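You operate a simulated robot arm through the tools that you are given. There is no shell and no other tool. Be economical: measure what you need, move in short steps, check, and stop when the job is done.

Carry out the task below with a simulated robot arm. There is one attempt and no reset: what you move stays moved.

TASK
Set the steel slide to 5 mm.
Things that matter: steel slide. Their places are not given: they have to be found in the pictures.

It is judged by the outcome, as a careful person would: the job done as asked, and still so three seconds after it is handed in. It fails if anything else is knocked over, pushed out of place, dropped, spilled or broken.

THE ROBOT
A 7-joint arm with a two-finger parallel gripper, fixed in place. Base frame: the origin is at the foot of the arm, x ahead of it, y to its left, z up; the work surface is at about z = 3.2. Lengths are in cm, angles in rad, forces in N, time in s.
With the tool pointing down near the work surface it reaches from about 22 to 60 cm from the base axis. Its first joint turns from -1.152 to 1.152 rad. Payload 2.5 kg.
Tool frame: the origin (TCP) lies between the finger pads and is the grasp point; the fingertips stand 2.3 cm ahead of it; z points along the fingers, y is the line along which they close. The gripper opens to 9.4 cm. The fingers are 3.8 cm wide and 1 cm thick; the gripper's body (5.4 by 9.6 cm) begins 3.9 cm behind the TCP.
Orientation is that of the tool frame in the base frame, as a unit quaternion [x, y, z, w]. With the fingers straight down and closing along the base's y, the tool's x points along the base's -x, its y along +y and its z along -z.

THE INTERFACE
- The arm moves only by the tool arm_command. Its argument "deltas" is one flat list of numbers, 7 for each row, row after row: the shift along the tool's x, y, z in units of 100 mm (1.0 is 100 mm), then the turn, a rotation vector about the tool's x, y, z in units of 45 degrees (1.0 is 45 degrees), then the closure, from 0 (fully open) to 1 (shut). In form: [x, y, z, rx, ry, rz, hand, x, y, z, rx, ry, rz, hand, ...]. A call has 1 to 10 rows; each row is the pose to reach, as a shift and turn from the pose commanded when the call began, along the tool's axes at that moment. A call with a number of a shift or a turn outside -1 to 1 is refused whole. A row lasts 0.2 s, in which the tool goes at most 5 cm and 0.15 rad; a call with a longer step from one row to the next is refused whole, and so is a gripper value outside its range. A pose out of reach is approached as far as the arm can. The call stops where the force on the tool passes 40 N (or 10 N more than at its start, if that is more) or the arm is blocked; 0.2 s more then pass. The fingers move at their own pace (about 10.8 cm/s each) and stop on an object; they squeeze with about 44 N. The grip force told is the motor's: it shows also when the fingers shut on nothing. Time passes only in rows, and 0.2 s behind the last, so rows that repeat a pose let the fingers close. It gives the time, the measured TCP pose, the force on the tool (base axes), the opening and the grip force at its end, in the units of the frame above (readings bear some noise).
- Cameras (640 x 400 px; columns grow to the right, rows downward): "scene" is fixed at [13.53, -39.76, 54.82]; the picture's right is [0.83, -0.56, 0.00], its down [-0.28, -0.42, -0.86] and it looks along [0.49, 0.71, -0.50] (base axes); focal length 333 px, centre (320, 200). "wrist" rides on the gripper at [-3.9, 0, -4.4] in the tool frame; the picture's right is [0.00, -1.00, 0.00], its down [0.97, 0.00, -0.24] and it looks along [0.24, 0.00, 0.97] (tool axes); focal length 218 px, centre (320, 200).
- get_image(camera): a new picture of that camera. No time passes.
- measure_at(camera, pixels): there is no depth. For up to 12 entries [column, row, z] of the newest picture of that camera ("zoom" is the newest enlarged one), the place [x, y] in the base frame at which the ray of that pixel passes the height z, good to about 0.3 cm, but the place of the scene camera against the robot may be out by one fixed shift of up to 1.8 cm in any direction. No time passes.
- close_up(camera, box): a new picture of the part [left, top, right, bottom] of that camera's present view, enlarged. No time passes.
- job_done(): hands the job in; it is judged then, once.

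Work in short steps. Measure before you move; look again where a grasp or a placing could have gone wrong, and mend it. You have 60 turns and 30 pictures in all, the two below and enlarged ones among them. Open the gripper and draw the arm clear of the work before you hand the job in, unless the task says otherwise; then end with one line.

The tools are called as name(argument=value, ...) on one line, values as JSON. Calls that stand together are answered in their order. arm_command: Moves the arm, as the interface text tells. Its arguments: {"type":"object","properties":{"deltas":{"type":"array"}},"required":["deltas"]} The other tools are called the same way: get_image (camera) takes a picture; measure_at (camera, pixels) gives the place at which the rays of pixels pass given heights; close_up (camera, box) takes an enlarged picture of a part of a camera's view; job_done () hands the job in.

At the start:

```text
clock: 0.0
tool_pos: [31.18, 6.44, 31.96]
tool_rot: [0.001, 1.0, 0.0, 0.0]
contact_force: [-0.1, -0.6, -0.4]
grip_width: 9.4
grip_force: 0.0
```

scene: 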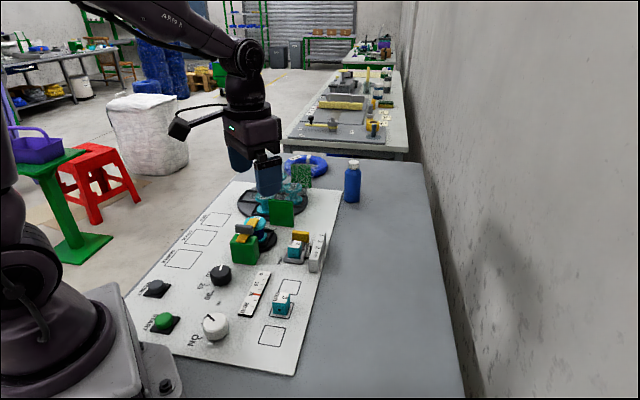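
wrist: 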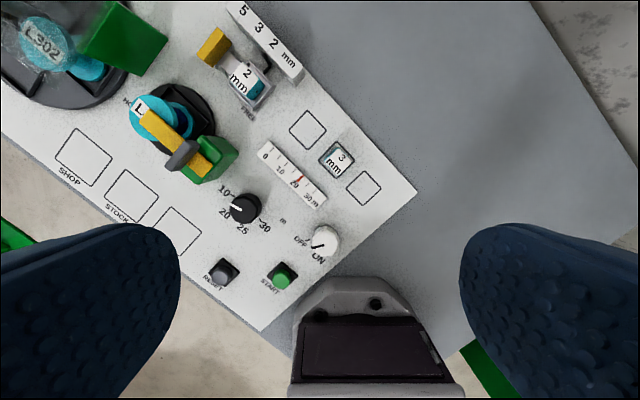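

The wrist picture shows a "5 3 2 mm" bar near (265,40), and a part at (245,75). I'll look closer at these.

close_up(camera="wrist", box=[180, 0, 340, 120])

close_up(camera="scene", box=[200, 200, 340, 300])

close_up(camera="wrist", box=[200, 100, 400, 260])

```text
3.33 times, centred on (260, 60) of wrist
```

zoom: 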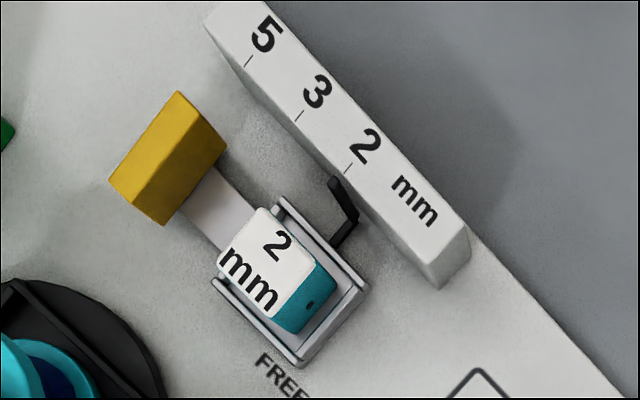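

```text
4.00 times, centred on (270, 250) of scene
```

zoom: 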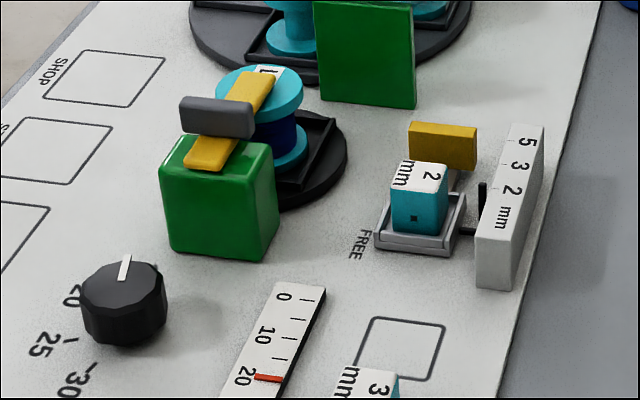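

```text
2.50 times, centred on (300, 180) of wrist
```

zoom: 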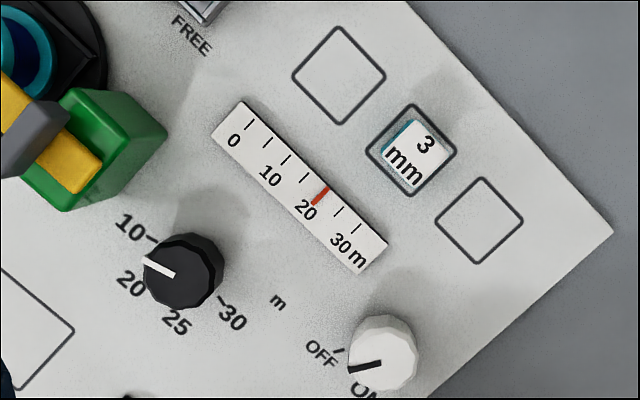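

The steel carriage (pointer near the 2, and "FREE" at its end) needs a closer look. I'll measure its place.

get_image(camera="wrist")

measure_at(camera="wrist", pixels=[[215, 45, 5], [248, 85, 5], [265, 60, 5], [301, 80, 6], [231, 2, 6]])

```text
24 pictures are left
```

wrist: 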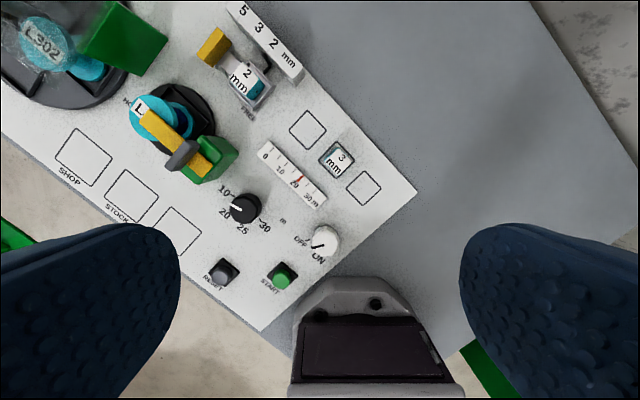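

```text
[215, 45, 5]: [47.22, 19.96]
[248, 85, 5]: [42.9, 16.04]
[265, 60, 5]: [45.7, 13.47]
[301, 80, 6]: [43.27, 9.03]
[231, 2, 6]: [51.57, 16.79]
```

arm_command(deltas=[-0.25, 0.175, 0.2, 0, 0, 0, 0, -0.5, 0.35, 0.4, 0, 0, 0, 0, -0.75, 0.525, 0.6, 0, 0, 0, 0, -1.0, 0.7, 0.8, 0, 0, 0, 0, -1.0, 0.7, 0.8, 0, 0, 0, 0])

get_image(camera="wrist")

```text
clock: 1.2
tool_pos: [41.29, 13.49, 23.71]
tool_rot: [0.0, 1.0, 0.0, 0.0]
contact_force: [0.6, -0.2, 0.9]
grip_width: 9.4
grip_force: 0.1
```

```text
23 pictures are left
```

wrist: 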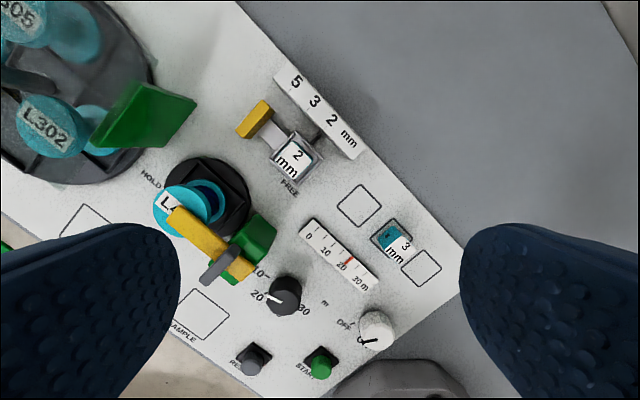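

close_up(camera="wrist", box=[230, 60, 370, 200])

measure_at(camera="wrist", pixels=[[295, 155, 5], [312, 142, 4], [254, 118, 5], [275, 70, 7], [360, 155, 7], [296, 90, 7], [314, 105, 7], [330, 125, 7]])

```text
2.86 times, centred on (300, 130) of wrist
```

zoom: 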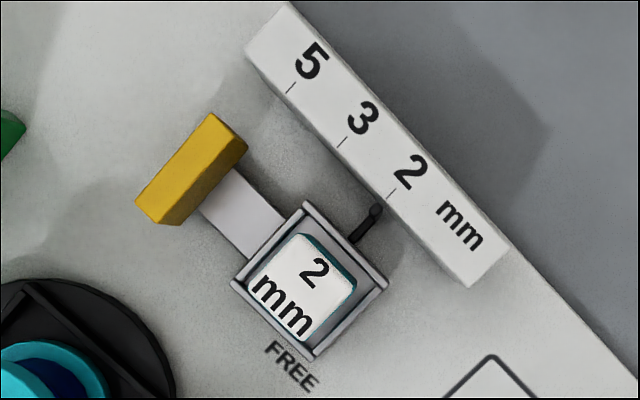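

```text
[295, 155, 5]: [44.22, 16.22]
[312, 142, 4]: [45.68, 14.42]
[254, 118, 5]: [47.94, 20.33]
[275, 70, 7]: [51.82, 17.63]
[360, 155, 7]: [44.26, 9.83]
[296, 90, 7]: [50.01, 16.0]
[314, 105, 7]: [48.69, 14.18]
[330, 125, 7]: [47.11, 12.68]
```

The pointer is at the 2 mark and must travel about 4.4 cm along the bar to the 5. The yellow block looks like its handle. I turn the tool so the fingers close along the slide's axis and go above the handle to look at it.

arm_command(deltas=[-0.1, 0.1, 0, 0, 0, 0.163, 0, -0.2, 0.2, 0, 0, 0, 0.326, 0, -0.3, 0.3, 0, 0, 0, 0.49, 0, -0.4, 0.4, 0.1, 0, 0, 0.653, 0, -0.5, 0.5, 0.2, 0, 0, 0.817, 0, -0.6, 0.62, 0.3, 0, 0, 0.98, 0, -0.6, 0.62, 0.3, 0, 0, 0.98, 0])

get_image(camera="wrist")

close_up(camera="scene", box=[200, 130, 360, 270])

```text
clock: 2.8
tool_pos: [46.99, 19.82, 20.7]
tool_rot: [0.377, 0.926, 0.001, 0.001]
contact_force: [-0.3, -0.5, -0.7]
grip_width: 9.4
grip_force: 0.0
```

```text
21 pictures are left
```

wrist: 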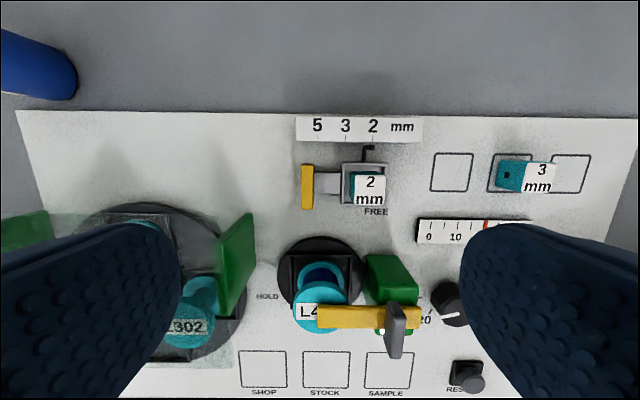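

```text
2.86 times, centred on (280, 200) of scene
```

zoom: 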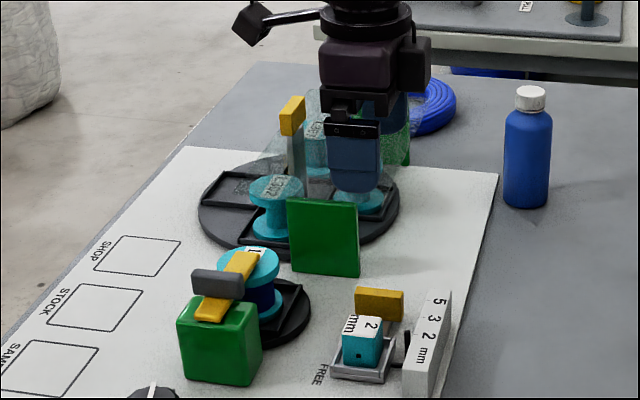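

measure_at(camera="wrist", pixels=[[302, 164, 7], [313, 209, 7], [302, 164, 5], [313, 209, 5], [254, 214, 10], [254, 214, 8], [222, 312, 4], [342, 165, 4.5], [386, 206, 4.5], [373, 140, 7], [317, 140, 7], [372, 148, 6]])

close_up(camera="wrist", box=[190, 100, 440, 320])

```text
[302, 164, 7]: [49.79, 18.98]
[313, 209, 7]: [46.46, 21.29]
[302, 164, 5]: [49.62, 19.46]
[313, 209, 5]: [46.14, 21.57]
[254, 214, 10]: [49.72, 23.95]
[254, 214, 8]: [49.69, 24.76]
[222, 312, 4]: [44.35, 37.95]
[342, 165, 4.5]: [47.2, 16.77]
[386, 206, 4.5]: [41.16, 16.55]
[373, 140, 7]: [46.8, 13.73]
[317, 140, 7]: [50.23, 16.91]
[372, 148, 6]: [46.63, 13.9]
```

```text
1.82 times, centred on (315, 210) of wrist
```

zoom: 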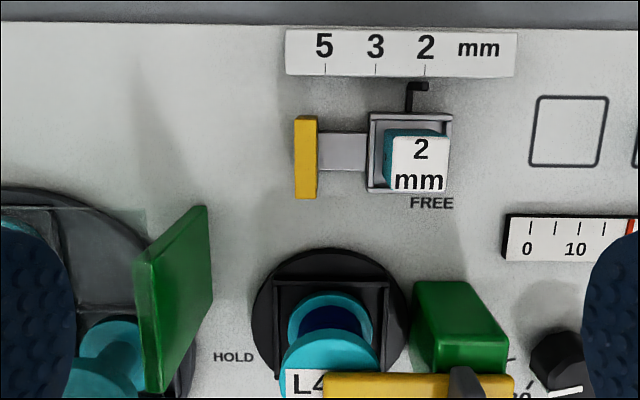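

The yellow block, bar, tray and pointer look like one piece, and it has to move about 4.6 cm to the left in the picture. The safest way is to push the tray's right end (386,185) with shut fingers. I move to the right of the tray at height, shut the fingers and go down part way.

arm_command(deltas=[-0.01, -0.3, 0, 0, 0, 0, 1, -0.02, -0.6, 0, 0, 0, 0, 1, -0.04, -0.93, 0, 0, 0, 0, 1, -0.04, -0.93, 0.3, 0, 0, 0, 1, -0.04, -0.93, 0.6, 0, 0, 0, 1, -0.04, -0.93, 0.9, 0, 0, 0, 1, -0.04, -0.93, 0.9, 0, 0, 0, 1])

get_image(camera="wrist")

close_up(camera="scene", box=[220, 170, 360, 290])

```text
clock: 4.4
tool_pos: [41.03, 12.82, 11.89]
tool_rot: [0.376, 0.927, 0.0, 0.0]
contact_force: [-0.6, -0.3, 0.2]
grip_width: 0.03
grip_force: 42.2
```

```text
18 pictures are left
```

wrist: 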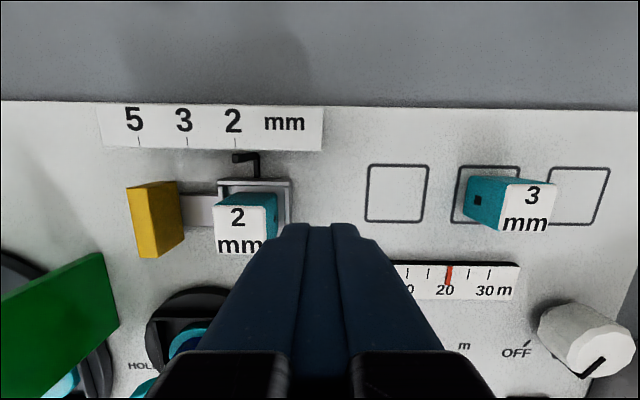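

```text
3.33 times, centred on (290, 230) of scene
```

zoom: 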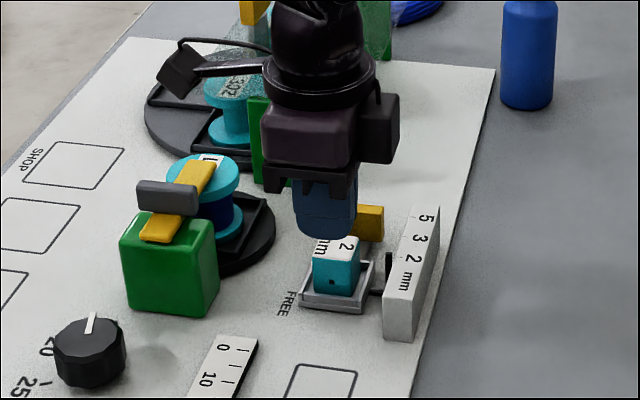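

measure_at(camera="wrist", pixels=[[291, 182, 4.5], [290, 222, 4.5], [291, 182, 4], [217, 182, 4.5], [179, 183, 6], [182, 238, 4], [128, 190, 6], [233, 150, 7], [134, 150, 7], [235, 157, 6], [408, 265, 4]])

```text
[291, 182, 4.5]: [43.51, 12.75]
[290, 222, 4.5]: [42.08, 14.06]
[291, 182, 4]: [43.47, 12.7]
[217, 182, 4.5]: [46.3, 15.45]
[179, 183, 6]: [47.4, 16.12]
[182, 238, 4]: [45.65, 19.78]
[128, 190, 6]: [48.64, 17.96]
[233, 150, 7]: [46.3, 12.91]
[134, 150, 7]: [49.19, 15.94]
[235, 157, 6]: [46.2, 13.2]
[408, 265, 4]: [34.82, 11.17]
```

The tray's right end lies at s≈39.4 along the axis and the finger face is at about 38.8. I back off 0.8 cm and go down to TCP z≈6.5.

arm_command(deltas=[0, -0.08, 0, 0, 0, 0, 1, 0, -0.08, 0.2, 0, 0, 0, 1, 0, -0.08, 0.4, 0, 0, 0, 1, 0, -0.08, 0.48, 0, 0, 0, 1, 0, -0.08, 0.53, 0, 0, 0, 1, 0, -0.08, 0.53, 0, 0, 0, 1])

get_image(camera="wrist")

close_up(camera="scene", box=[250, 200, 350, 280])

```text
clock: 5.8
tool_pos: [40.46, 12.32, 6.67]
tool_rot: [0.376, 0.927, 0.0, 0.001]
contact_force: [0.7, 0.2, 1.2]
grip_width: 0.0
grip_force: 42.5
```

```text
16 pictures are left
```

wrist: 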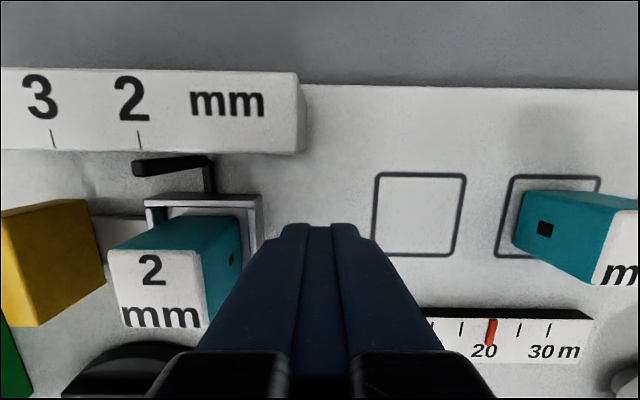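

```text
5.00 times, centred on (300, 240) of scene
```

zoom: 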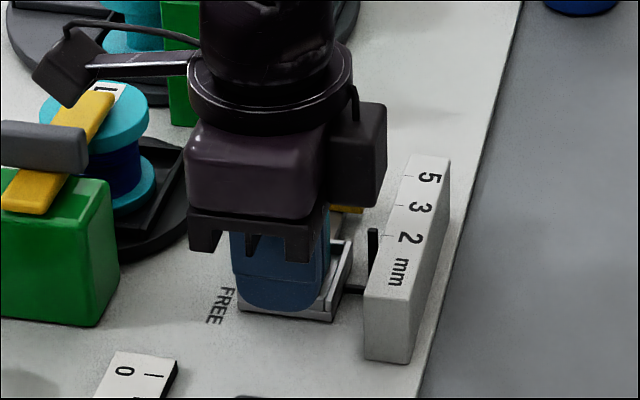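

The fingers are down behind the tray's right end. I go 0.3 cm lower and push slowly by 2.2 cm, then check.

arm_command(deltas=[0, 0, 0.03, 0, 0, 0, 1, 0, 0.05, 0.03, 0, 0, 0, 1, 0, 0.1, 0.03, 0, 0, 0, 1, 0, 0.13, 0.03, 0, 0, 0, 1, 0, 0.16, 0.03, 0, 0, 0, 1, 0, 0.19, 0.03, 0, 0, 0, 1, 0, 0.22, 0.03, 0, 0, 0, 1, 0, 0.22, 0.03, 0, 0, 0, 1])

get_image(camera="wrist")

```text
clock: 7.6
tool_pos: [41.94, 13.79, 6.22]
tool_rot: [0.375, 0.927, 0.0, 0.0]
contact_force: [1.6, 0.4, 0.5]
grip_width: 0.01
grip_force: 42.4
```

```text
14 pictures are left
```

wrist: 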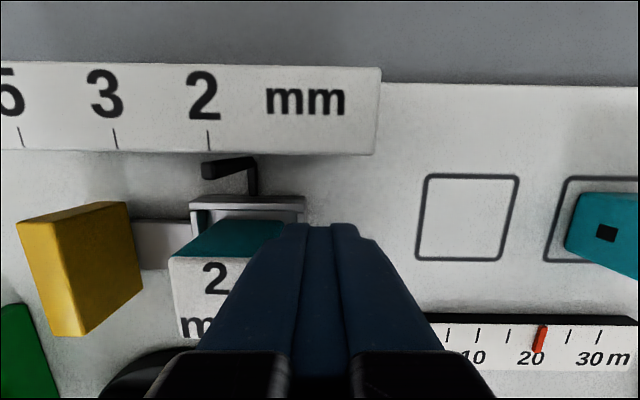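

No clear movement yet (pin 203 against mark 208), and the finger face is about at the tray end. I push 1.5 cm more.

arm_command(deltas=[0, 0.03, 0, 0, 0, 0, 1, 0, 0.06, 0, 0, 0, 0, 1, 0, 0.09, 0, 0, 0, 0, 1, 0, 0.12, 0, 0, 0, 0, 1, 0, 0.15, 0, 0, 0, 0, 1, 0, 0.15, 0, 0, 0, 0, 1])

get_image(camera="wrist")

```text
clock: 9.0
tool_pos: [43.0, 15.01, 6.32]
tool_rot: [0.376, 0.927, -0.001, 0.0]
contact_force: [-1.1, -0.5, 0.2]
grip_width: 0.01
grip_force: 42.2
```

```text
13 pictures are left
```

wrist: 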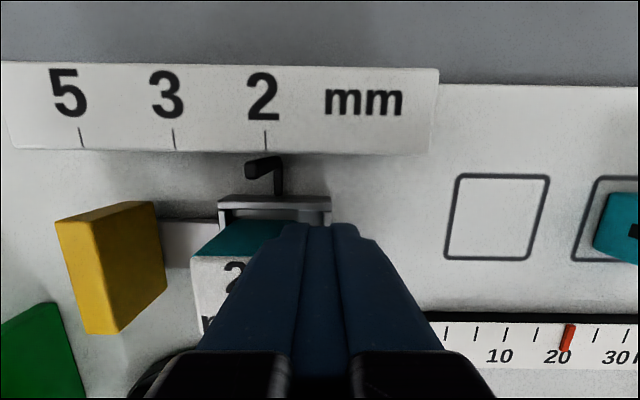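

The tray now moves with the fingers (pin about 0.8 cm along, low force). I push 2.7 cm more in slow steps.

arm_command(deltas=[0, 0.03, 0, 0, 0, 0, 1, 0, 0.06, 0, 0, 0, 0, 1, 0, 0.09, 0, 0, 0, 0, 1, 0, 0.12, 0, 0, 0, 0, 1, 0, 0.15, 0, 0, 0, 0, 1, 0, 0.18, 0, 0, 0, 0, 1, 0, 0.21, 0, 0, 0, 0, 1, 0, 0.24, 0, 0, 0, 0, 1, 0, 0.27, 0, 0, 0, 0, 1, 0, 0.27, 0, 0, 0, 0, 1])

get_image(camera="wrist")

```text
clock: 11.2
tool_pos: [44.84, 16.81, 6.14]
tool_rot: [0.376, 0.927, 0.0, 0.0]
contact_force: [-1.1, -1.3, -0.2]
grip_width: 0.0
grip_force: 42.6
```

```text
12 pictures are left
```

wrist: 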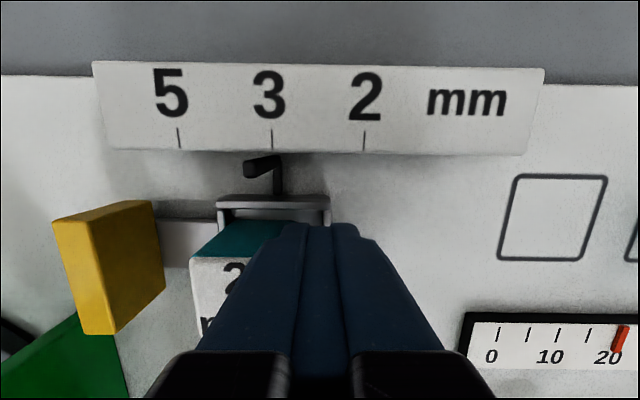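

Pin top at about col 248, the 5 mark at col 179, scale about 38 px/cm: about 1.8 cm is left. I push 1.5 cm, then rise straight up to read without parallax.

arm_command(deltas=[0, 0.03, 0, 0, 0, 0, 1, 0, 0.06, 0, 0, 0, 0, 1, 0, 0.09, 0, 0, 0, 0, 1, 0, 0.12, 0, 0, 0, 0, 1, 0, 0.15, 0, 0, 0, 0, 1, 0, 0.15, 0, 0, 0, 0, 1])

get_image(camera="wrist")

```text
clock: 12.6
tool_pos: [46.2, 17.82, 6.17]
tool_rot: [0.375, 0.927, -0.001, 0.0]
contact_force: [-0.1, -1.1, -0.2]
grip_width: 0.01
grip_force: 42.6
```

```text
11 pictures are left
```

wrist: 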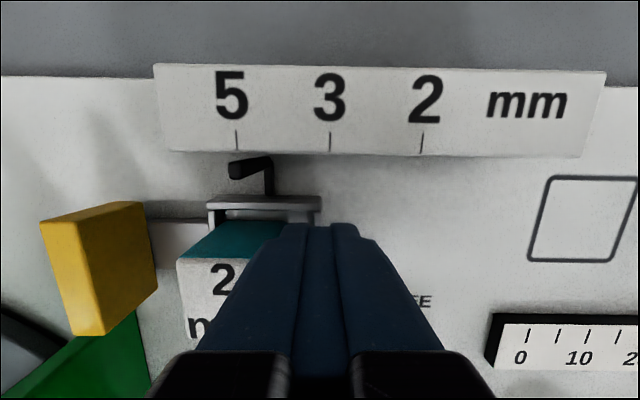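

The pin (232) jumped slightly ahead of the fingers, maybe into a detent at the 5 (mark at 236). I back off, rise and centre over the pin for a parallax-free reading.

arm_command(deltas=[0, -0.06, 0, 0, 0, 0, 1, 0, -0.06, -0.2, 0, 0, 0, 1, 0, -0.06, -0.5, 0, 0, 0, 1, 0, 0.1, -0.6, 0, 0, 0, 1, 0, 0.19, -0.6, 0, 0, 0, 1, 0, 0.19, -0.6, 0, 0, 0, 1])

get_image(camera="wrist")

```text
clock: 14.0
tool_pos: [47.33, 19.36, 12.32]
tool_rot: [0.376, 0.927, 0.0, 0.0]
contact_force: [0.1, -0.4, -0.8]
grip_width: 0.0
grip_force: 42.1
```

```text
10 pictures are left
```

wrist: 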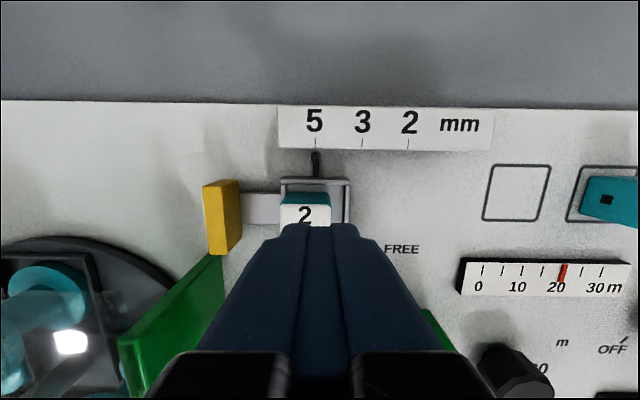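

close_up(camera="wrist", box=[190, 95, 430, 245])

```text
2.67 times, centred on (310, 170) of wrist
```

zoom: 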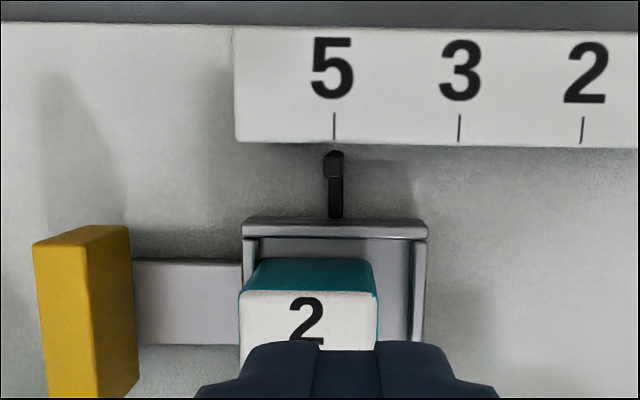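

The pin (333) is in line with the 5 mark (334). I rise straight up, open the gripper once clear, and check that it holds.

arm_command(deltas=[0, 0, -0.3, 0, 0, 0, 1, 0, 0, -0.6, 0, 0, 0, 1, 0, 0, -0.9, 0, 0, 0, 1, 0, 0, -1.0, 0, 0, 0, 0, 0, 0, -1.0, 0, 0, 0, 0, 0, 0, -1.0, 0, 0, 0, 0, 0, 0, -1.0, 0, 0, 0, 0])

close_up(camera="wrist", box=[220, 90, 420, 250])

get_image(camera="scene")

```text
clock: 15.6
tool_pos: [47.41, 19.13, 22.24]
tool_rot: [0.375, 0.927, 0.0, -0.001]
contact_force: [-0.4, 0.2, -0.3]
grip_width: 9.38
grip_force: 0.0
```

```text
2.50 times, centred on (320, 170) of wrist
```

zoom: 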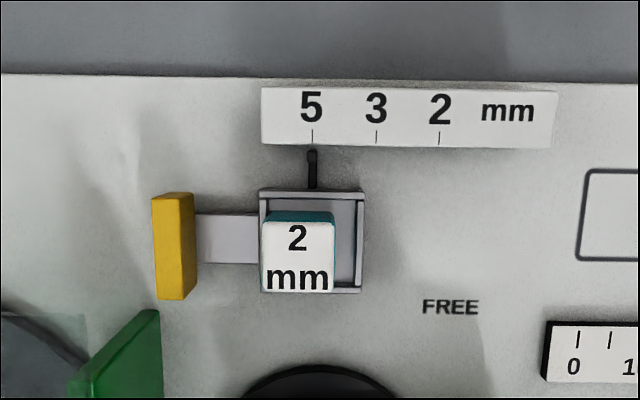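

```text
7 pictures are left
```

scene: 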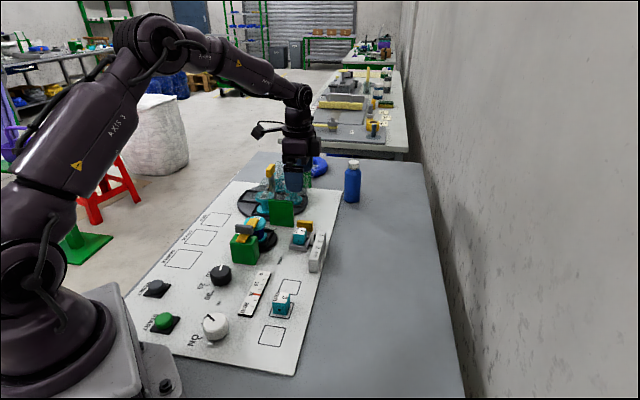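

The pin is still in line with the 5 mark (312 against 312) some seconds after I let go. The block is still in the tray, the panel and the other things are where they were, and the arm is clear with the gripper open.

job_done()

```text
The job is handed in.
```

The steel slide is set to 5 mm: its pointer lines up with the 5 mark and held there after release, though the loose 2 mm block moved slightly inside its tray during the push.
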